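You operate a simulated robot arm through the tools that you are given. There is no shell and no other tool. Be economical: measure what you need, move in short steps, check, and stop when the job is done.

Carry out the task below with a simulated robot arm. There is one attempt and no reset: what you move stays moved.

TASK
On the laundry counter, make the water jug and the tall cup change places.
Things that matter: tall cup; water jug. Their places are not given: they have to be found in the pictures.

It is judged by the outcome, as a careful person would: the job done as asked, and still so three seconds after it is handed in. It fails if anything else is knocked over, pushed out of place, dropped, spilled or broken.

THE ROBOT
A 7-joint arm with a two-finger parallel gripper, fixed in place. Base frame: the origin is at the foot of the arm, x ahead of it, y to its left, z up; the work surface is at about z = 0. Lengths are in mm, angles in degrees, forces in N, time in s.
With the tool pointing down near the work surface it reaches from about 240 to 620 mm from the base axis. Its first joint turns from -66.0 to 66.0 degrees. Payload 2.6 kg.
Tool frame: the origin (TCP) lies between the finger pads and is the grasp point; the fingertips stand 30 mm ahead of it; z points along the fingers, y is the line along which they close. The gripper opens to 94 mm. The fingers are 28 mm wide and 10 mm thick; the gripper's body (50 by 96 mm) begins 55 mm behind the TCP.
Orientation is told as [roll, pitch, yaw] about the base's x, y, z axes, in that order, counted from this pose: with the fingers straight down and closing along the base's y, the tool's x points along the base's -x, its y along +y and its z along -z.

THE INTERFACE
- The arm moves only by the tool play_rows. Its arguments are lists of equal length, an entry for each row: "offset": the shift along the tool's x, y, z in mm, a list of three; "turn": the turn, a rotation vector about the tool's x, y, z in degrees, a list of three; "grip": the gripper command, from -1 (fully open) to 1 (shut), values between in proportion. In form: {"offset": [[x, y, z], ...], "turn": [[wx, wy, wz], ...], "grip": [grip, ...]}. A call has 1 to 12 rows; each row shifts and turns the commanded pose from where the row before left it, along the tool's axes as they then stand. A row lasts 0.2 s, in which the tool goes at most 50 mm and 8.6 degrees; a call with a longer step from one row to the next is refused whole, and so is a gripper value outside its range. A pose out of reach is approached as far as the arm can. The call stops where the force on the tool passes 40 N (or 10 N more than at its start, if that is more) or the arm is blocked; 0.2 s more then pass. The fingers move at their own pace (about 72 mm/s each) and stop on an object; they squeeze with about 44 N. The grip force told is the motor's: it shows also when the fingers shut on nothing. Time passes only in rows, and 0.2 s behind the last, so rows that do not move let the fingers close. It gives the time, the measured TCP pose, the force on the tool (base axes), the opening and the grip force at its end, in the units of the frame above (readings bear some noise).
- Cameras (640 x 400 px; columns grow to the right, rows downward): "scene" is fixed at [25.7, 426.8, 584.2]; the picture's right is [-0.84, -0.55, 0.00], its down [-0.25, 0.38, -0.89] and it looks along [0.49, -0.75, -0.45] (base axes); focal length 358 px, centre (320, 200). "wrist" rides on the gripper at [-37, 0, -58] in the tool frame; the picture's right is [0.00, -1.00, 0.00], its down [0.97, 0.00, -0.24] and it looks along [0.24, 0.00, 0.97] (tool axes); focal length 218 px, centre (320, 200).
- snapshot(camera): a new picture of that camera. No time passes.
- point_at(camera, pixels): for up to 12 pixels [column, row] of the newest picture of that camera ("zoom" is the newest enlarged one), the place [x, y, z] in the base frame of the surface seen there, good to about 3 mm, but the place of the scene camera against the robot may be out by one fixed shift of up to 12 mm in any direction. No time passes.
- inspect(camera, box): a new picture of the part [left, top, right, bottom] of that camera's present view, enlarged. No time passes.
- finish_job(): hands the job in; it is judged then, once.

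Work in short steps. Measure before you move; look again where a grasp or a placing could have gone wrong, and mend it. You have 80 turns and 54 pictures in all, the two below and enlarged ones among them. Open the gripper and draw the arm clear of the work before you hand the job in, unless the task says otherwise; then end with one line.

The tools are called after "Request:" by a JSON object that holds its "op" and its "data". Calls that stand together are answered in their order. play_rows: Moves the arm, as the interface text tells. Its arguments: {"type":"object","properties":{"offset":{"type":"array"},"turn":{"type":"array"},"grip":{"type":"array"}},"required":["offset","turn","grip"]} The other tools are called the same way: snapshot (camera) takes a picture; point_at (camera, pixels) gives the place of the surface under pixels of a picture; inspect (camera, box) takes an enlarged picture of a part of a camera's view; finish_job () hands the job in.

At the start:

```text
time: 0.0
eef_pos: [448.8, -27.5, 300.2]
ee_rot: [0.0, 0.0, -0.1]
wrist_force: [0.0, -0.7, 0.7]
opening: 93.8
gripper_force: 0.1
```

scene: 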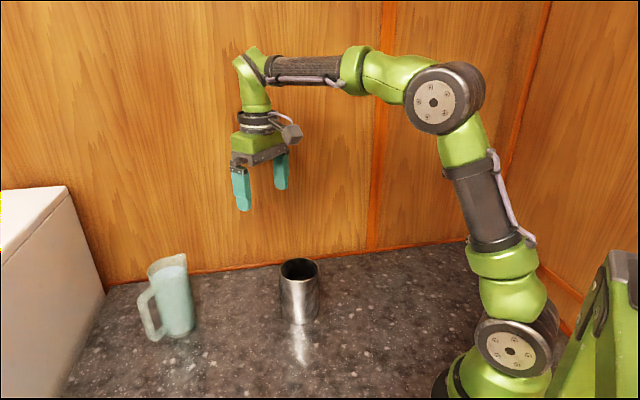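
wrist: 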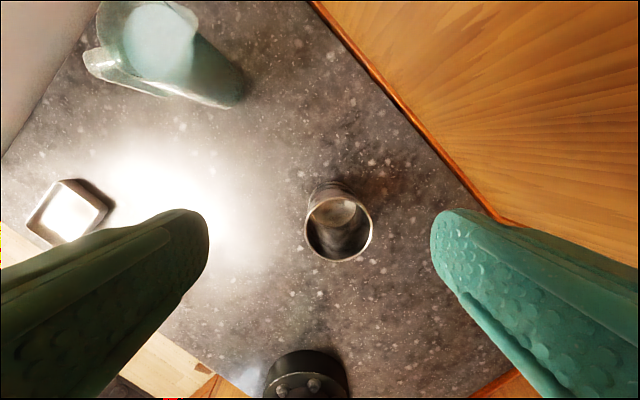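

I'll zoom in on the jug and cup and measure points in the wrist view, where I can see the cup near (338,225), the jug near (165,50) and an unidentified square object near (70,210).

Request:
{"op": "inspect", "data": {"camera": "scene", "box": [90, 230, 350, 392]}}

Request:
{"op": "point_at", "data": {"camera": "wrist", "pixels": [[306, 222], [372, 222], [338, 186], [338, 261], [338, 210], [70, 212], [85, 60], [130, 85], [165, 40], [225, 95], [410, 100], [105, 210]]}}

Request:
{"op": "point_at", "data": {"camera": "scene", "pixels": [[281, 270], [318, 270], [300, 261], [300, 284], [299, 322], [168, 265], [186, 258], [150, 275], [140, 300], [175, 320], [178, 338], [155, 340]]}}

Request:
{"op": "inspect", "data": {"camera": "wrist", "box": [20, 0, 280, 162]}}

```text
2.46 times, centred on (220, 311) of scene
```

zoom: 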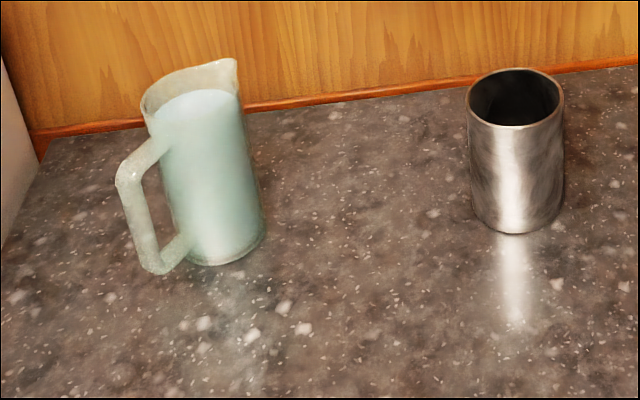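

```text
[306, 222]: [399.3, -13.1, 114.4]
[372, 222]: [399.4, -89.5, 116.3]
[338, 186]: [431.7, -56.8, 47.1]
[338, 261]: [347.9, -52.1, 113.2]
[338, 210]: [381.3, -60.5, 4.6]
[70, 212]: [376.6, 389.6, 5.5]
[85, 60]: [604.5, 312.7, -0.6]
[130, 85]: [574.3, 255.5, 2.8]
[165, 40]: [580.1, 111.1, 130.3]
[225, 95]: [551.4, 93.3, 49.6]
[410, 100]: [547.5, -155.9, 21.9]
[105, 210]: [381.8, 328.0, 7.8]
```

```text
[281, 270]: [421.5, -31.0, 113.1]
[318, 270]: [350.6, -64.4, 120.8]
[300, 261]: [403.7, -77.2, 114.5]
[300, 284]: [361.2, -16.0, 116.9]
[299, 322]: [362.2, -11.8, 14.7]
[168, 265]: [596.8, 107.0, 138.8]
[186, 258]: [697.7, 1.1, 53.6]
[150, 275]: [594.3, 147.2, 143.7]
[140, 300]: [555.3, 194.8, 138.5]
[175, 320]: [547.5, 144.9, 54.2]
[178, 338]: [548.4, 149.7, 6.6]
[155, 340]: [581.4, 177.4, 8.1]
```

```text
2.46 times, centred on (150, 81) of wrist
```

zoom: 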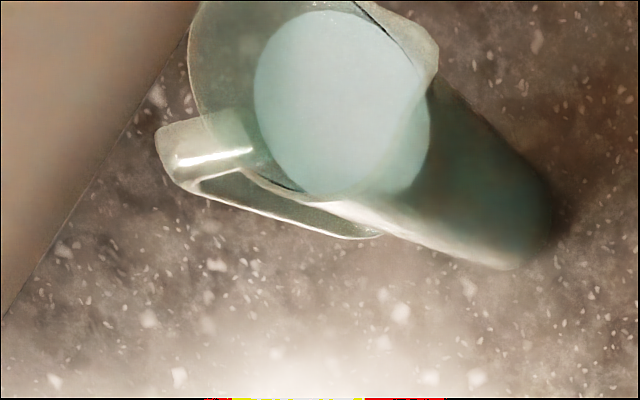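

The jug holds liquid to about z=130, so it has to stay upright. The cup is about 76 mm wide, near (386,-51), and empty. I'll move above the jug to measure its width and handle.

Request:
{"op": "play_rows", "data": {"offset": [[-14, 28, -8], [-14, 28, -8], [-14, 28, -8], [-14, 28, -8], [-14, 28, -8], [0, 0, 0]], "turn": [[0, 0, 0], [0, 0, 0], [0, 0, 0], [0, 0, 0], [0, 0, 0], [0, 0, 0]], "grip": [-1, -1, -1, -1, -1, -1]}}

Request:
{"op": "snapshot", "data": {"camera": "wrist"}}

Request:
{"op": "inspect", "data": {"camera": "wrist", "box": [200, 60, 440, 210]}}

```text
time: 1.4
eef_pos: [518.8, 113.5, 337.7]
ee_rot: [-0.1, 0.1, 0.1]
wrist_force: [-0.3, 1.0, -0.8]
opening: 94.0
gripper_force: 0.2
```

```text
49 pictures are left
```

wrist: 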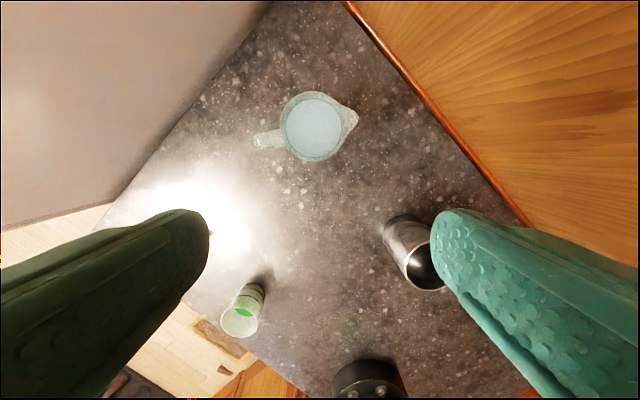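

```text
2.67 times, centred on (320, 135) of wrist
```

zoom: 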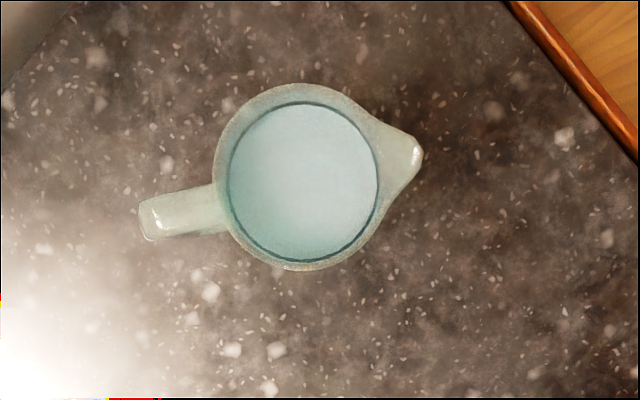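

A third object has appeared at (243,310), a pale green cup. I need to work out which cup is the "tall" one, so I'll measure it along with the jug rim.

Request:
{"op": "point_at", "data": {"camera": "zoom", "pixels": [[302, 88], [302, 266], [222, 178], [384, 178], [148, 218], [418, 150], [302, 180], [180, 212], [216, 190], [340, 260], [270, 90]]}}

Request:
{"op": "point_at", "data": {"camera": "wrist", "pixels": [[224, 318], [258, 322], [240, 336], [241, 309], [255, 287], [242, 320], [412, 288], [262, 297]]}}

Request:
{"op": "inspect", "data": {"camera": "wrist", "box": [180, 260, 400, 398]}}

```text
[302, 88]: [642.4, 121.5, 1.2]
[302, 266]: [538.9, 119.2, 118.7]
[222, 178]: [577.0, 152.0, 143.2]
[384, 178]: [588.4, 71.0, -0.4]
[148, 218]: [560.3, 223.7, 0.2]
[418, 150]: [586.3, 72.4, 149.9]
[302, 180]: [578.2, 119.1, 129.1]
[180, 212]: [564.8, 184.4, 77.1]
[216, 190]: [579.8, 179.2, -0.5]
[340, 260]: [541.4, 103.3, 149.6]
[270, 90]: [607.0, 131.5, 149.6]
```

```text
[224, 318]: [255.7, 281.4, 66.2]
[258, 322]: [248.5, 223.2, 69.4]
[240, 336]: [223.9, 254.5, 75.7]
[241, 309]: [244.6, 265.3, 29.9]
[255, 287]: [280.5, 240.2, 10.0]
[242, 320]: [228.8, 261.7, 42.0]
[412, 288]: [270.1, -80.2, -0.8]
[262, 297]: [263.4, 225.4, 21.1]
```

```text
2.90 times, centred on (290, 329) of wrist
```

zoom: 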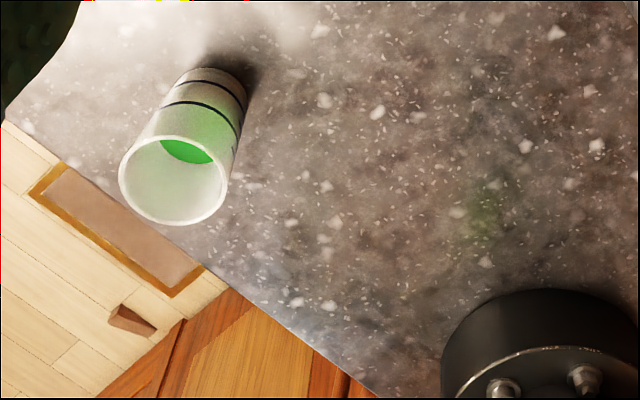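

There's a pale green cup containing green liquid near (250,255), and a square item was visible earlier near (376,390). I'll look over that area from above.

Request:
{"op": "play_rows", "data": {"offset": [[25, 24, -7], [25, 24, -7], [25, 24, -7], [25, 24, -7], [25, 24, -7], [25, 24, -7], [0, 0, 0]], "turn": [[0, 0, 0], [0, 0, 0], [0, 0, 0], [0, 0, 0], [0, 0, 0], [0, 0, 0], [0, 0, 0]], "grip": [-1, -1, -1, -1, -1, -1, -1]}}

Request:
{"op": "snapshot", "data": {"camera": "wrist"}}

Request:
{"op": "inspect", "data": {"camera": "wrist", "box": [190, 140, 430, 290]}}

```text
time: 3.0
eef_pos: [368.9, 259.1, 385.6]
ee_rot: [0.1, 0.1, 0.0]
wrist_force: [-0.1, -0.4, -0.7]
opening: 94.2
gripper_force: 0.2
```

```text
46 pictures are left
```

wrist: 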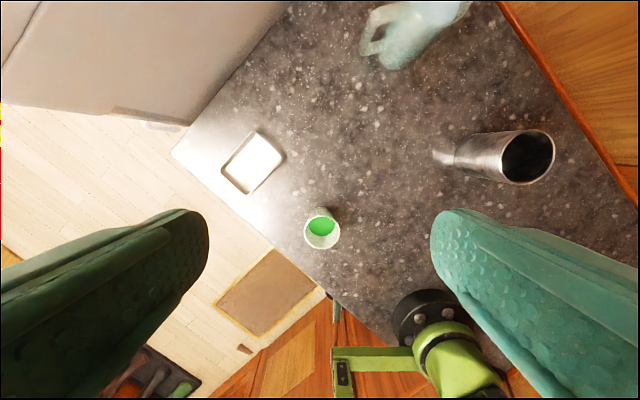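

```text
2.67 times, centred on (310, 215) of wrist
```

zoom: 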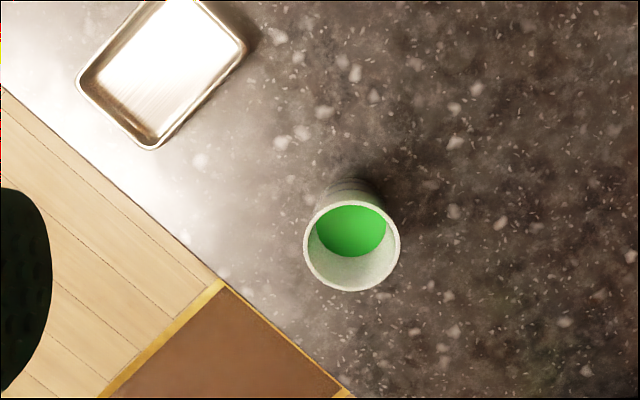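

Next I'll measure the small cup's rim, liquid and base.

Request:
{"op": "point_at", "data": {"camera": "zoom", "pixels": [[306, 248], [397, 248], [350, 289], [320, 203], [382, 206], [350, 230], [335, 190], [370, 190], [345, 175], [340, 198], [90, 80], [240, 40]]}}

Request:
{"op": "inspect", "data": {"camera": "wrist", "box": [290, 195, 354, 260]}}

Request:
{"op": "point_at", "data": {"camera": "wrist", "pixels": [[503, 157], [530, 184], [530, 130], [553, 157], [470, 160], [530, 157]]}}

```text
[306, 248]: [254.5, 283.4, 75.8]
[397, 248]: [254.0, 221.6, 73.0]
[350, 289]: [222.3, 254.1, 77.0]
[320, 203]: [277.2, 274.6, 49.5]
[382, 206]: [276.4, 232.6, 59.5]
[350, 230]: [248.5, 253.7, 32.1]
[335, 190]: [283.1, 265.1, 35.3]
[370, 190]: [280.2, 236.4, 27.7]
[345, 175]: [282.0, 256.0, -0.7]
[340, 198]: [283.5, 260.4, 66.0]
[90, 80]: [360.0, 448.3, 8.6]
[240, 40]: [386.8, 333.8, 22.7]
```

```text
6.15 times, centred on (322, 228) of wrist
```

zoom: 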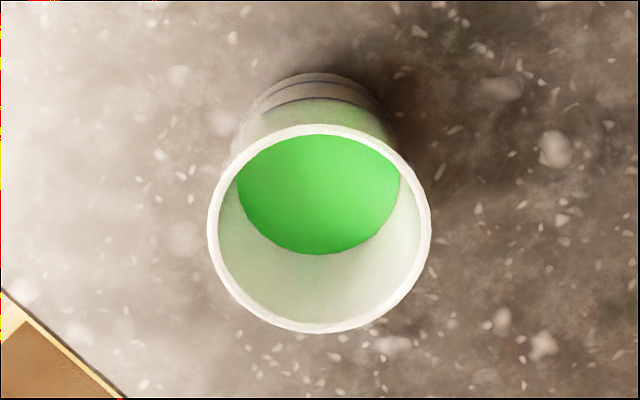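

```text
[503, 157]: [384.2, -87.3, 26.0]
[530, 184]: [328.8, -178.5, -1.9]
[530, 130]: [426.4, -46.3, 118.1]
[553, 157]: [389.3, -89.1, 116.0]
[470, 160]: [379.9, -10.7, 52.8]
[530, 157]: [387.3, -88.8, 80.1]
```

The green cup is about 62 wide by 76 tall, a squat measuring cup. The metal one is about 76 by 117, so it's the tall cup, centred near (388,-51). The jug's centre is near (575,119), its rim is at z 150 and its handle points about 105°. I'll hover over the tall cup first.

Request:
{"op": "play_rows", "data": {"offset": [[-2, -31, 15], [-2, -31, 15], [-2, -31, 15], [-2, -31, 15], [-2, -31, 15], [-2, -31, 15], [-2, -31, 15], [-2, -31, 15], [-2, -31, 15], [-1, -31, 15], [0, 0, 0]], "turn": [[0, 0, 0], [0, 0, 0], [0, 0, 0], [0, 0, 0], [0, 0, 0], [0, 0, 0], [0, 0, 0], [0, 0, 0], [0, 0, 0], [0, 0, 0], [0, 0, 0]], "grip": [-1, -1, -1, -1, -1, -1, -1, -1, -1, -1, -1]}}

Request:
{"op": "snapshot", "data": {"camera": "wrist"}}

```text
time: 5.4
eef_pos: [386.5, -54.3, 230.4]
ee_rot: [0.0, 0.0, 0.2]
wrist_force: [-0.6, 0.0, 0.7]
opening: 94.0
gripper_force: 0.1
```

```text
43 pictures are left
```

wrist: 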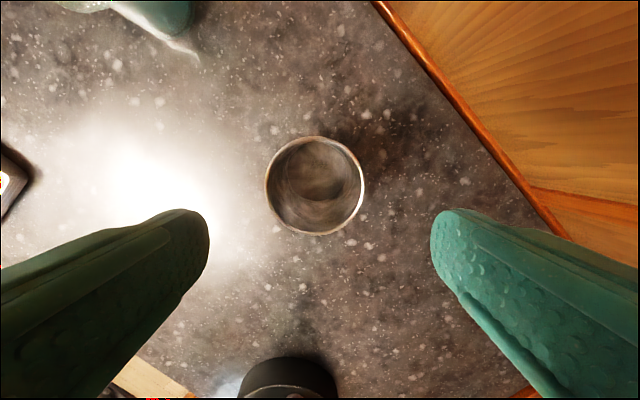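

The rim is centred near pixel (315,186), and I'll confirm that with rim points.

Request:
{"op": "point_at", "data": {"camera": "wrist", "pixels": [[267, 186], [363, 186], [315, 137], [315, 235], [281, 220], [349, 220], [281, 151], [349, 151], [266, 186], [315, 234], [315, 236], [364, 186]]}}

```text
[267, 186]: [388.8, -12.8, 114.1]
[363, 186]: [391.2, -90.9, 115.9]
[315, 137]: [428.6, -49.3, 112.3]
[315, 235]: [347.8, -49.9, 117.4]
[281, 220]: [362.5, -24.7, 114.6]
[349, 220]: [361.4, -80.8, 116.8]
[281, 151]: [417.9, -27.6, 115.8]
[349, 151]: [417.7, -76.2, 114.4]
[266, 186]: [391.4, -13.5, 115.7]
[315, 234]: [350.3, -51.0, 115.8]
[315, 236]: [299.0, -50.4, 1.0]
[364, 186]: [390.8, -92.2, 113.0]
```

The cup centre is about (389.5,-51.5) with a 78 mm diameter. I'll align over it and go down to z≈75.

Request:
{"op": "play_rows", "data": {"offset": [[-3, 2.6, 0], [0, 0, 25], [0, 0, 25], [0, 0, 20], [0, 0, 20], [0, 0, 20], [0, 0, 20], [0, 0, 15], [0, 0, 10], [0, 0, 0]], "turn": [[0, 0, 0], [0, 0, 0], [0, 0, 0], [0, 0, 0], [0, 0, 0], [0, 0, 0], [0, 0, 0], [0, 0, 0], [0, 0, 0], [0, 0, 0]], "grip": [-1, -1, -1, -1, -1, -1, -1, -1, -1, -1]}}

Request:
{"op": "snapshot", "data": {"camera": "scene"}}

```text
time: 7.6
eef_pos: [391.8, -50.8, 77.9]
ee_rot: [0.0, 0.0, 0.1]
wrist_force: [0.5, 0.2, 0.1]
opening: 94.0
gripper_force: 0.1
```

```text
42 pictures are left
```

scene: 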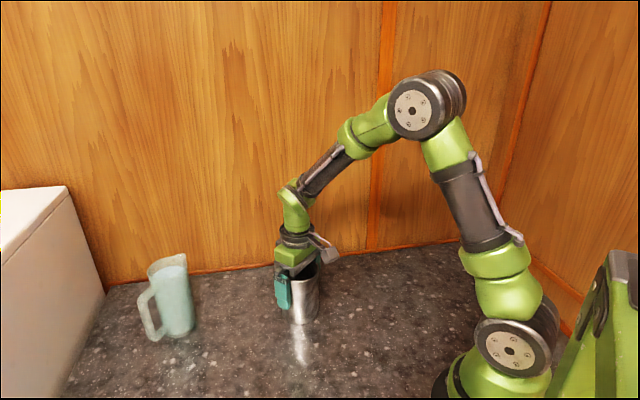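

The fingers straddle the cup with no contact force, so I'll close and lift a little.

Request:
{"op": "play_rows", "data": {"offset": [[0, 0, 0], [0, 0, 0], [0, 0, 0], [0, 0, 0], [0, 0, -10], [0, 0, -15], [0, 0, 0]], "turn": [[0, 0, 0], [0, 0, 0], [0, 0, 0], [0, 0, 0], [0, 0, 0], [0, 0, 0], [0, 0, 0]], "grip": [0.5, 1, 1, 1, 1, 1, 1]}}

Request:
{"op": "snapshot", "data": {"camera": "scene"}}

```text
time: 9.2
eef_pos: [393.0, -51.3, 100.9]
ee_rot: [0.0, 0.1, 0.0]
wrist_force: [-0.4, 0.0, -2.6]
opening: 81.7
gripper_force: 44.4
```

```text
41 pictures are left
```

scene: 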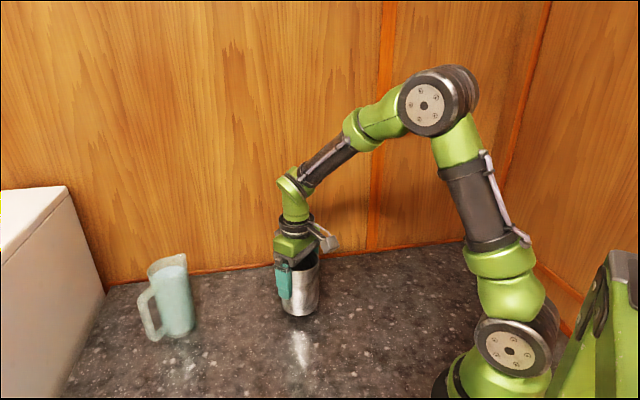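

The cup is held at an 81.7 mm opening and is off the counter. I'll carry it to a free spot around (393,165) and set it down.

Request:
{"op": "play_rows", "data": {"offset": [[0, 27, -5], [0, 27, 0], [0, 27, 0], [0, 27, 0], [0, 27, 0], [0, 27, 0], [0, 27, 0], [0, 27, 0], [0, 0, 10], [0, 0, 10], [0, 0, 0]], "turn": [[0, 0, 0], [0, 0, 0], [0, 0, 0], [0, 0, 0], [0, 0, 0], [0, 0, 0], [0, 0, 0], [0, 0, 0], [0, 0, 0], [0, 0, 0], [0, 0, 0]], "grip": [1, 1, 1, 1, 1, 1, 1, 1, 1, 1, 1]}}

Request:
{"op": "play_rows", "data": {"offset": [[0, 0, 4], [0, 0, 3], [0, 0, 2], [0, 0, 0]], "turn": [[0, 0, 0], [0, 0, 0], [0, 0, 0], [0, 0, 0]], "grip": [1, 1, 1, 1]}}

```text
time: 11.6
eef_pos: [389.1, 163.4, 84.2]
ee_rot: [0.0, 0.0, 0.0]
wrist_force: [-0.1, -0.1, -2.6]
opening: 81.5
gripper_force: 43.8
```

```text
time: 12.6
eef_pos: [389.9, 164.3, 78.4]
ee_rot: [0.0, 0.1, -0.1]
wrist_force: [-8.7, -5.2, 21.7]
opening: 81.6
gripper_force: 44.7
```

The 21.7 N reading means the cup is on the counter. I'll ease off slightly, release and rise straight up.

Request:
{"op": "play_rows", "data": {"offset": [[0, 0, -1.5], [0, 0, 0], [0, 0, 0], [0, 0, 0], [0, 0, -20], [0, 0, -30], [0, 0, -40], [0, 0, -45], [0, 0, -45], [0, 0, 0]], "turn": [[0, 0, 0], [0, 0, 0], [0, 0, 0], [0, 0, 0], [0, 0, 0], [0, 0, 0], [0, 0, 0], [0, 0, 0], [0, 0, 0], [0, 0, 0]], "grip": [1, -1, -1, -1, -1, -1, -1, -1, -1, -1]}}

Request:
{"op": "snapshot", "data": {"camera": "scene"}}

```text
time: 14.8
eef_pos: [393.5, 166.0, 257.3]
ee_rot: [-0.1, 0.0, 0.0]
wrist_force: [0.5, -0.1, -0.3]
opening: 94.2
gripper_force: 0.0
```

```text
40 pictures are left
```

scene: 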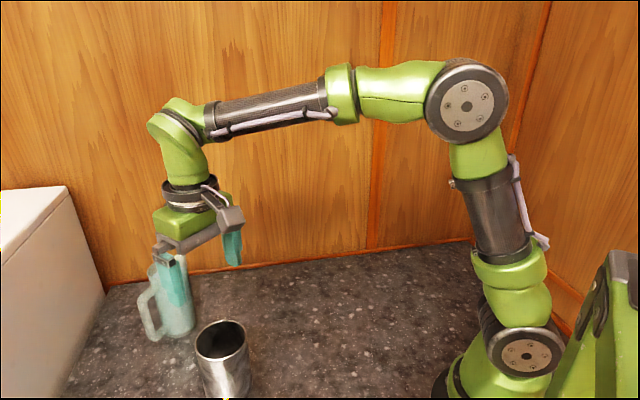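

The cup is standing at its temporary spot. I'll go above the jug and turn the tool to yaw -75, so the fingers close across the handle-spout line.

Request:
{"op": "play_rows", "data": {"offset": [[-45, -12, 0], [-45, -12, 0], [-45, -12, 0], [-44, -11, 0], [0, 0, 0], [0, 0, 0], [0, 0, 0], [0, 0, 0], [0, 0, 0], [0, 0, 0], [0, 0, 0], [0, 0, 0]], "turn": [[0, 0, 0], [0, 0, 0], [0, 0, 0], [0, 0, 0], [0, 0, 8], [0, 0, 8], [0, 0, 8], [0, 0, 8], [0, 0, 8], [0, 0, 8], [0, 0, 8], [0, 0, 8]], "grip": [-1, -1, -1, -1, -1, -1, -1, -1, -1, -1, -1, -1]}}

Request:
{"op": "play_rows", "data": {"offset": [[0, 0, 0], [0, 0, 0], [0, 0, 0]], "turn": [[0, 0, 6], [0, 0, 5], [0, 0, 0]], "grip": [-1, -1, -1]}}

Request:
{"op": "snapshot", "data": {"camera": "wrist"}}

```text
time: 17.4
eef_pos: [556.2, 122.5, 256.4]
ee_rot: [0.0, 0.1, -64.1]
wrist_force: [0.0, 0.4, 0.5]
opening: 94.1
gripper_force: 0.0
out of reach, approached as far as the arm can: row 4
```

```text
time: 18.2
eef_pos: [558.1, 120.8, 258.8]
ee_rot: [0.0, 0.0, -75.1]
wrist_force: [0.9, 0.1, -0.2]
opening: 94.0
gripper_force: 0.1
```

```text
39 pictures are left
```

wrist: 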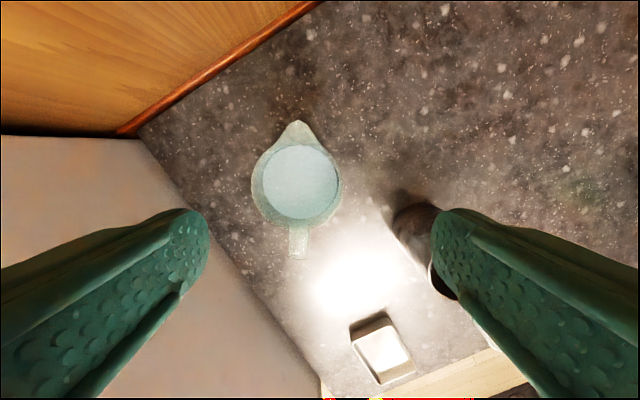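

The handle lines up with the tool's x axis. I'll measure the jug's rim from here.

Request:
{"op": "point_at", "data": {"camera": "wrist", "pixels": [[254, 188], [340, 188], [296, 222], [300, 182], [262, 160], [333, 160], [298, 255], [298, 124], [262, 212], [331, 210], [337, 195], [257, 195]]}}

Request:
{"op": "inspect", "data": {"camera": "wrist", "box": [216, 110, 376, 270]}}

```text
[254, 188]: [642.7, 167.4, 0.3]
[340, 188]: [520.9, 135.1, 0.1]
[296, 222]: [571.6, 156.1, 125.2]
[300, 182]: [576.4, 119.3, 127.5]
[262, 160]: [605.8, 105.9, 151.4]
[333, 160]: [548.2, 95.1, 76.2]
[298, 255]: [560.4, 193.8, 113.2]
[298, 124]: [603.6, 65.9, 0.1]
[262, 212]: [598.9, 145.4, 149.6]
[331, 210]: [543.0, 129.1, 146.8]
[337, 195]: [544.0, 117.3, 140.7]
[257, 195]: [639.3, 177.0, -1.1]
```

```text
2.50 times, centred on (296, 190) of wrist
```

zoom: 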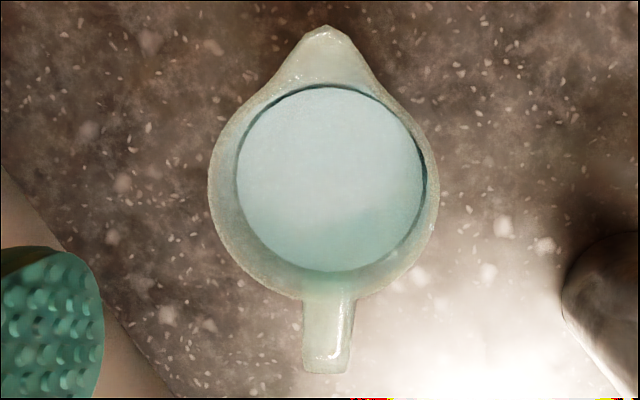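

The jug's centre is about (575,120) and it is about 71 mm wide. I'll lower to z≈195, where the reach is better, and align sideways.

Request:
{"op": "play_rows", "data": {"offset": [[0, 0, 20], [0, 0, 22], [0, 0, 22], [0, 0, 0]], "turn": [[0, 0, 0], [0, 0, 0], [0, 0, 0], [0, 0, 0]], "grip": [-1, -1, -1, -1]}}

```text
time: 19.2
eef_pos: [558.8, 120.2, 194.9]
ee_rot: [0.0, 0.1, -75.0]
wrist_force: [-0.4, -1.1, -0.2]
opening: 94.1
gripper_force: 0.1
```

Request:
{"op": "play_rows", "data": {"offset": [[-2.1, 7.8, 0], [-2.1, 7.8, 0], [0, 0, 0]], "turn": [[0, 0, 0], [0, 0, 0], [0, 0, 0]], "grip": [-1, -1, -1]}}

Request:
{"op": "snapshot", "data": {"camera": "wrist"}}

```text
time: 20.0
eef_pos: [572.5, 120.8, 194.7]
ee_rot: [0.0, -0.1, -75.0]
wrist_force: [-0.5, 0.0, -0.1]
opening: 93.9
gripper_force: 0.0
```

```text
37 pictures are left
```

wrist: 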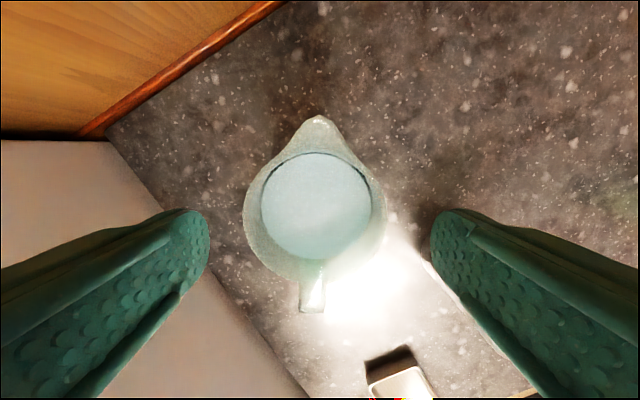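

The jug rim spans columns 244–386, so I need about +2.4 mm along the tool's y and -4 mm along its x. After correcting I'll go down to z≈101.

Request:
{"op": "play_rows", "data": {"offset": [[-4, 2.4, 0], [0, 0, 15], [0, 0, 15], [0, 0, 15], [0, 0, 15], [0, 0, 14], [0, 0, 12], [0, 0, 8], [0, 0, 0]], "turn": [[0, 0, 0], [0, 0, 0], [0, 0, 0], [0, 0, 0], [0, 0, 0], [0, 0, 0], [0, 0, 0], [0, 0, 0], [0, 0, 0]], "grip": [-1, -1, -1, -1, -1, -1, -1, -1, -1]}}

Request:
{"op": "snapshot", "data": {"camera": "wrist"}}

Request:
{"op": "inspect", "data": {"camera": "scene", "box": [80, 200, 300, 340]}}

```text
time: 22.0
eef_pos: [576.5, 118.1, 100.7]
ee_rot: [0.0, 0.0, -75.0]
wrist_force: [-0.8, -0.2, 0.3]
opening: 94.0
gripper_force: 0.1
```

```text
36 pictures are left
```

wrist: 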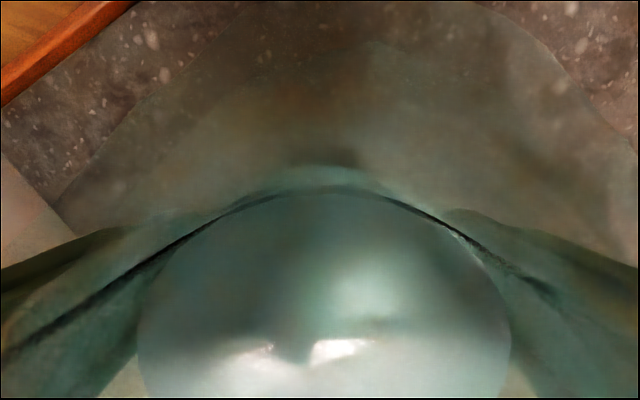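

```text
2.86 times, centred on (190, 270) of scene
```

zoom: 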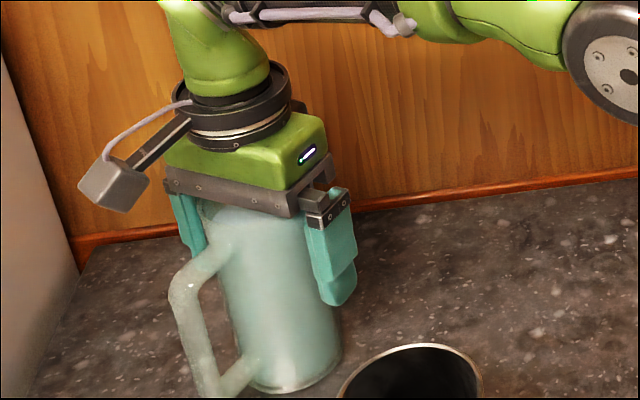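

The fingers straddle the jug clear of the handle. I'll close and lift gently.

Request:
{"op": "play_rows", "data": {"offset": [[0, 0, 0], [0, 0, 0], [0, 0, 0], [0, 0, 0], [0, 0, -4], [0, 0, -6], [0, 0, -8], [0, 0, 0]], "turn": [[0, 0, 0], [0, 0, 0], [0, 0, 0], [0, 0, 0], [0, 0, 0], [0, 0, 0], [0, 0, 0], [0, 0, 0]], "grip": [0.2, 1, 1, 1, 1, 1, 1, 1]}}

Request:
{"op": "inspect", "data": {"camera": "scene", "box": [80, 200, 300, 340]}}

```text
time: 23.8
eef_pos: [577.4, 117.9, 117.6]
ee_rot: [-0.1, 0.1, -75.0]
wrist_force: [0.1, 0.3, -7.5]
opening: 72.9
gripper_force: 43.4
```

```text
2.86 times, centred on (190, 270) of scene
```

zoom: 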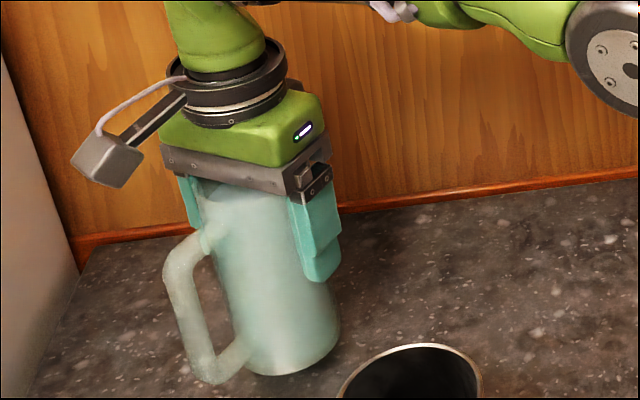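

The hold is firm, with 7.5 N of load and the jug upright. I'll carry it smoothly halfway towards the cup's old place.

Request:
{"op": "play_rows", "data": {"offset": [[-1.1, -2.2, -1], [-2.3, -4.5, -2], [-4.6, -9, -2], [-5.7, -11.2, 0], [-6.3, -12.3, 0], [-6.3, -12.3, 0], [-6.3, -12.3, 0], [-6.3, -12.3, 0], [-6.3, -12.3, 0], [-5.7, -11.2, 0], [-4.6, -9, 0], [-1.7, -3.4, 0]], "turn": [[0, 0, 0], [0, 0, 0], [0, 0, 0], [0, 0, 0], [0, 0, 0], [0, 0, 0], [0, 0, 0], [0, 0, 0], [0, 0, 0], [0, 0, 0], [0, 0, 0], [0, 0, 0]], "grip": [1, 1, 1, 1, 1, 1, 1, 1, 1, 1, 1, 1]}}

```text
time: 26.4
eef_pos: [482.5, 32.7, 123.6]
ee_rot: [0.0, 0.0, -75.0]
wrist_force: [-0.2, 0.0, -7.0]
opening: 72.5
gripper_force: 43.7
```

Request:
{"op": "play_rows", "data": {"offset": [[-1.1, -2.2, 0], [-2.3, -4.5, 0], [-4.6, -9, 0], [-5.7, -11.2, 0], [-6.3, -12.3, 0], [-6.3, -12.3, 0], [-6.3, -12.3, 0], [-6.3, -12.3, 0], [-6.3, -12.3, 0], [-5.7, -11.2, 0], [-4.6, -8, 0], [-1.7, -2.8, 0]], "turn": [[0, 0, 0], [0, 0, 0], [0, 0, 0], [0, 0, 0], [0, 0, 0], [0, 0, 0], [0, 0, 0], [0, 0, 0], [0, 0, 0], [0, 0, 0], [0, 0, 0], [0, 0, 0]], "grip": [1, 1, 1, 1, 1, 1, 1, 1, 1, 1, 1, 1]}}

Request:
{"op": "play_rows", "data": {"offset": [[0, 0, 3], [0, 0, 5], [0, 0, 5], [0, 0, 3], [0, 0, 2], [0, 0, 0]], "turn": [[0, 0, 0], [0, 0, 0], [0, 0, 0], [0, 0, 0], [0, 0, 0], [0, 0, 0]], "grip": [1, 1, 1, 1, 1, 1]}}

Request:
{"op": "snapshot", "data": {"camera": "scene"}}

```text
time: 29.0
eef_pos: [392.1, -48.7, 122.8]
ee_rot: [-0.1, 0.0, -75.1]
wrist_force: [0.5, -0.4, -7.5]
opening: 72.5
gripper_force: 43.7
```

```text
time: 30.4
eef_pos: [391.1, -48.5, 105.8]
ee_rot: [0.1, 0.0, -75.0]
wrist_force: [-0.4, -0.3, -7.2]
opening: 72.7
gripper_force: 44.2
```

```text
33 pictures are left
```

scene: 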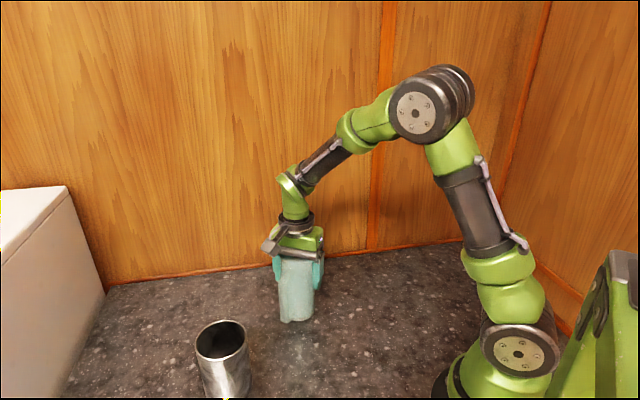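

It's about 5 mm above the counter now. I'll nudge 2 mm in -y and lower in small steps until it touches.

Request:
{"op": "play_rows", "data": {"offset": [[-2, -0.5, 0], [0, 0, 1.5], [0, 0, 1.5], [0, 0, 1], [0, 0, 1], [0, 0, 0]], "turn": [[0, 0, 0], [0, 0, 0], [0, 0, 0], [0, 0, 0], [0, 0, 0], [0, 0, 0]], "grip": [1, 1, 1, 1, 1, 1]}}

```text
time: 31.8
eef_pos: [392.9, -50.2, 100.7]
ee_rot: [-0.1, 0.1, -75.0]
wrist_force: [-1.7, 0.1, -1.5]
opening: 72.6
gripper_force: 43.6
```

The load has dropped from -7.2 to -1.5 N, so the jug is touching. I'll lower it a little more, then release and rise straight up.

Request:
{"op": "play_rows", "data": {"offset": [[0, 0, 0.6], [0, 0, 0], [0, 0, 0], [0, 0, 0], [0, 0, 0], [0, 0, -10], [0, 0, -25], [0, 0, -35], [0, 0, -40], [0, 0, -40], [0, 0, 0]], "turn": [[0, 0, 0], [0, 0, 0], [0, 0, 0], [0, 0, 0], [0, 0, 0], [0, 0, 0], [0, 0, 0], [0, 0, 0], [0, 0, 0], [0, 0, 0], [0, 0, 0]], "grip": [1, 0.5, -0.5, -1, -1, -1, -1, -1, -1, -1, -1]}}

Request:
{"op": "snapshot", "data": {"camera": "scene"}}

Request:
{"op": "snapshot", "data": {"camera": "wrist"}}

```text
time: 34.2
eef_pos: [393.6, -50.4, 251.2]
ee_rot: [0.0, 0.0, -75.0]
wrist_force: [0.3, 0.0, -0.1]
opening: 94.4
gripper_force: 0.0
```

```text
32 pictures are left
```

scene: 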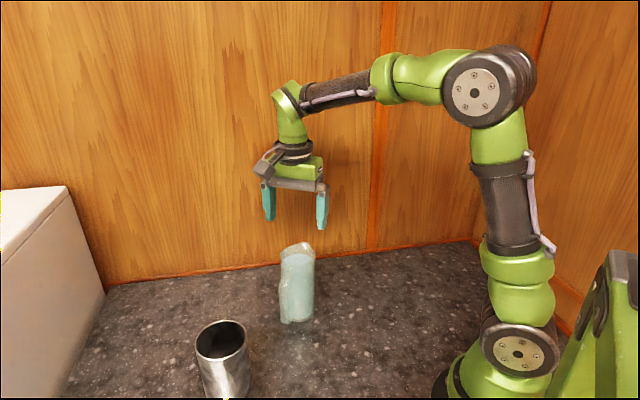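

```text
31 pictures are left
```

wrist: 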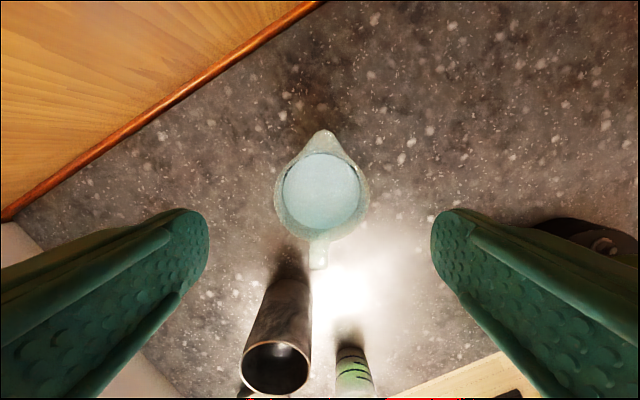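

The jug stands upright with its liquid intact at the cup's old place. Next I'll move above the tall cup.

Request:
{"op": "play_rows", "data": {"offset": [[26, 6.5, 0], [26, 6.5, 0], [26, 6.5, 0], [26, 6.5, 0], [26, 6.5, 0], [26, 6.5, 0], [26, 6.5, 0], [26, 6.5, 0], [0, 0, 30], [0, 0, 0]], "turn": [[0, 0, 0], [0, 0, 0], [0, 0, 0], [0, 0, 0], [0, 0, 0], [0, 0, 0], [0, 0, 0], [0, 0, 0], [0, 0, 0], [0, 0, 0]], "grip": [-1, -1, -1, -1, -1, -1, -1, -1, -1, -1]}}

Request:
{"op": "snapshot", "data": {"camera": "wrist"}}

```text
time: 36.4
eef_pos: [386.9, 162.8, 221.7]
ee_rot: [0.1, 0.1, -75.0]
wrist_force: [-1.0, -0.3, 0.1]
opening: 93.9
gripper_force: 0.2
```

```text
30 pictures are left
```

wrist: 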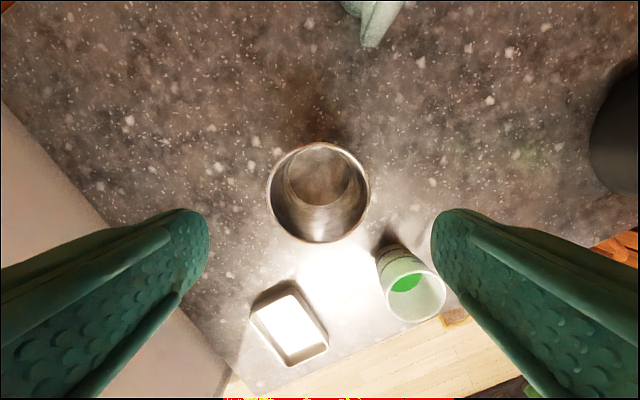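

The rim is centred at (318,192), so I only need a small correction before going down to z≈77.

Request:
{"op": "play_rows", "data": {"offset": [[-2, 1.1, 0], [0, 0, 20], [0, 0, 20], [0, 0, 20], [0, 0, 20], [0, 0, 20], [0, 0, 18], [0, 0, 15], [0, 0, 11], [0, 0, 0]], "turn": [[0, 0, 0], [0, 0, 0], [0, 0, 0], [0, 0, 0], [0, 0, 0], [0, 0, 0], [0, 0, 0], [0, 0, 0], [0, 0, 0], [0, 0, 0]], "grip": [-1, -1, -1, -1, -1, -1, -1, -1, -1, -1]}}

Request:
{"op": "snapshot", "data": {"camera": "wrist"}}

```text
time: 38.6
eef_pos: [389.5, 160.6, 76.5]
ee_rot: [-0.1, 0.0, -75.1]
wrist_force: [-0.8, -0.5, 0.2]
opening: 94.0
gripper_force: 0.0
```

```text
29 pictures are left
```

wrist: 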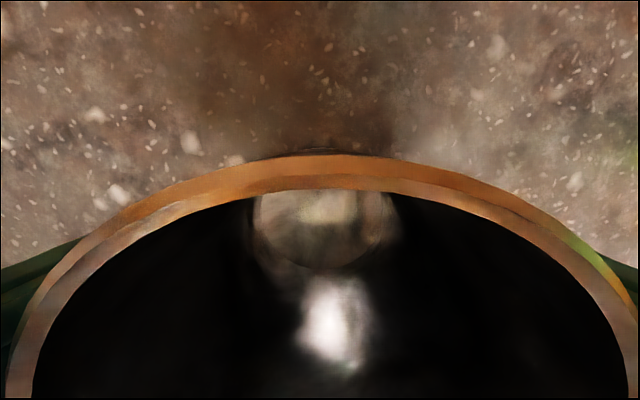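

The cup is centred between the fingers, so I'll close and lift.

Request:
{"op": "play_rows", "data": {"offset": [[0, 0, 0], [0, 0, 0], [0, 0, 0], [0, 0, 0], [0, 0, -8], [0, 0, -12], [0, 0, -10], [0, 0, 0]], "turn": [[0, 0, 0], [0, 0, 0], [0, 0, 0], [0, 0, 0], [0, 0, 0], [0, 0, 0], [0, 0, 0], [0, 0, 0]], "grip": [0.5, 1, 1, 1, 1, 1, 1, 1]}}

```text
time: 40.4
eef_pos: [388.7, 160.8, 105.3]
ee_rot: [0.1, -0.1, -75.0]
wrist_force: [-0.4, 0.0, -3.1]
opening: 81.8
gripper_force: 44.3
```

The cup is held, with 3.1 N of load. I'll carry it to the jug's old place at (575.5,118.5).

Request:
{"op": "play_rows", "data": {"offset": [[-8.9, 17, 0], [-8.9, 17, 0], [-8.9, 17, 0], [-8.9, 17, 0], [-8.9, 17, 0], [-8.9, 17, 0], [-8.9, 17, 0], [-8.9, 17, 0], [-8.9, 17, 0], [-8.9, 17, 0], [0, 0, 0]], "turn": [[0, 0, 0], [0, 0, 0], [0, 0, 0], [0, 0, 0], [0, 0, 0], [0, 0, 0], [0, 0, 0], [0, 0, 0], [0, 0, 0], [0, 0, 0], [0, 0, 0]], "grip": [1, 1, 1, 1, 1, 1, 1, 1, 1, 1, 1]}}

Request:
{"op": "play_rows", "data": {"offset": [[0, 0, 10], [0, 0, 8], [0, 0, 5], [0, 0, 3], [0, 0, 0]], "turn": [[0, 0, 0], [0, 0, 0], [0, 0, 0], [0, 0, 0], [0, 0, 0]], "grip": [1, 1, 1, 1, 1]}}

```text
time: 42.8
eef_pos: [578.3, 119.2, 106.7]
ee_rot: [0.1, 0.0, -75.0]
wrist_force: [0.2, 0.9, -2.7]
opening: 81.8
gripper_force: 43.9
```

```text
time: 44.0
eef_pos: [578.1, 118.1, 80.0]
ee_rot: [0.0, 0.0, -75.0]
wrist_force: [0.2, 0.1, -3.0]
opening: 81.8
gripper_force: 43.9
```

Request:
{"op": "play_rows", "data": {"offset": [[0.4, -1.5, 0], [0, 0, 1], [0, 0, 1], [0, 0, 1], [0, 0, 0.7], [0, 0, 0]], "turn": [[0, 0, 0], [0, 0, 0], [0, 0, 0], [0, 0, 0], [0, 0, 0], [0, 0, 0]], "grip": [1, 1, 1, 1, 1, 1]}}

```text
time: 45.4
eef_pos: [576.5, 118.8, 77.2]
ee_rot: [0.0, 0.1, -75.0]
wrist_force: [0.5, 0.1, -2.4]
opening: 81.8
gripper_force: 44.1
```

Request:
{"op": "play_rows", "data": {"offset": [[0, 0, 0.7], [0, 0, 0.5], [0, 0, 0]], "turn": [[0, 0, 0], [0, 0, 0], [0, 0, 0]], "grip": [1, 1, 1]}}

```text
time: 46.2
eef_pos: [573.9, 118.3, 76.4]
ee_rot: [0.1, 0.0, -75.0]
wrist_force: [-3.4, -2.4, 6.5]
opening: 81.8
gripper_force: 44.1
```

The cup is touching, at +6.5 N. I'll release, rise and draw clear.

Request:
{"op": "play_rows", "data": {"offset": [[0, 0, -0.3], [0, 0, 0], [0, 0, 0], [0, 0, 0], [0, 0, -10], [0, 0, -25], [0, 0, -35], [0, 0, -40], [0, 0, -20], [0, 0, 0]], "turn": [[0, 0, 0], [0, 0, 0], [0, 0, 0], [0, 0, 0], [0, 0, 0], [0, 0, 0], [0, 0, 0], [0, 0, 0], [0, 0, 0], [0, 0, 0]], "grip": [1, -1, -1, -1, -1, -1, -1, -1, -1, -1]}}

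Request:
{"op": "play_rows", "data": {"offset": [[0, -20, -30], [0, -30, -30], [0, -30, -20], [20, -30, 0], [20, -30, 0], [0, 0, 0]], "turn": [[0, 0, 0], [0, 0, 0], [0, 0, 0], [0, 0, 0], [0, 0, 0], [0, 0, 0]], "grip": [-1, -1, -1, -1, -1, -1]}}

Request:
{"op": "snapshot", "data": {"camera": "scene"}}

Request:
{"op": "snapshot", "data": {"camera": "wrist"}}

```text
time: 48.4
eef_pos: [574.7, 117.0, 207.6]
ee_rot: [0.0, 0.0, -75.0]
wrist_force: [-0.8, -0.3, 0.8]
opening: 93.8
gripper_force: 0.1
```

```text
time: 49.8
eef_pos: [429.2, 121.9, 285.4]
ee_rot: [0.0, 0.0, -74.9]
wrist_force: [-0.2, -0.1, 0.7]
opening: 94.0
gripper_force: 0.2
```

```text
28 pictures are left
```

scene: 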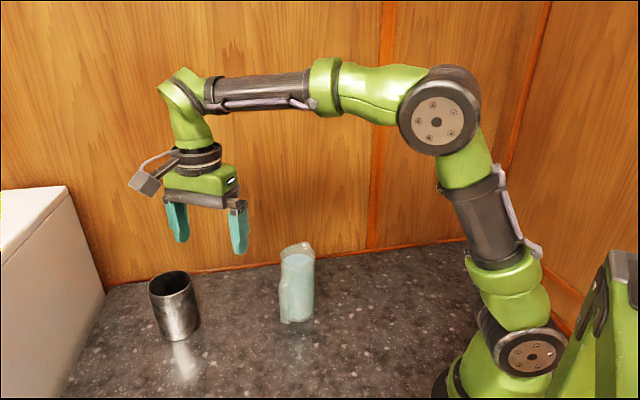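

```text
27 pictures are left
```

wrist: 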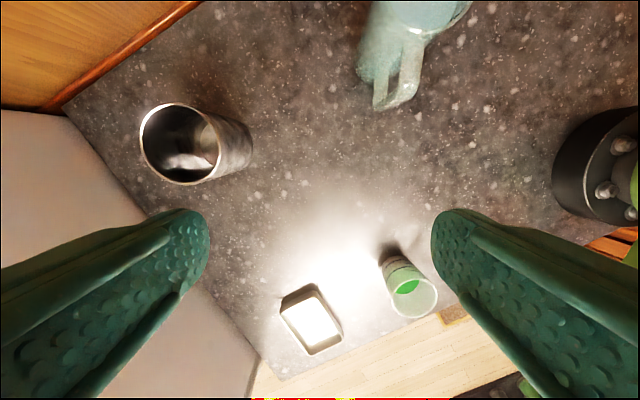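

The pictures show both upright in each other's places. The tray and measuring cup haven't moved, and the arm is clear with the gripper open, so I'm handing in.

Request:
{"op": "finish_job", "data": {}}

```text
The job is handed in.
```

The water jug and the tall metal cup have changed places: both stand upright, nothing spilled, and the measuring cup and tray were not touched.
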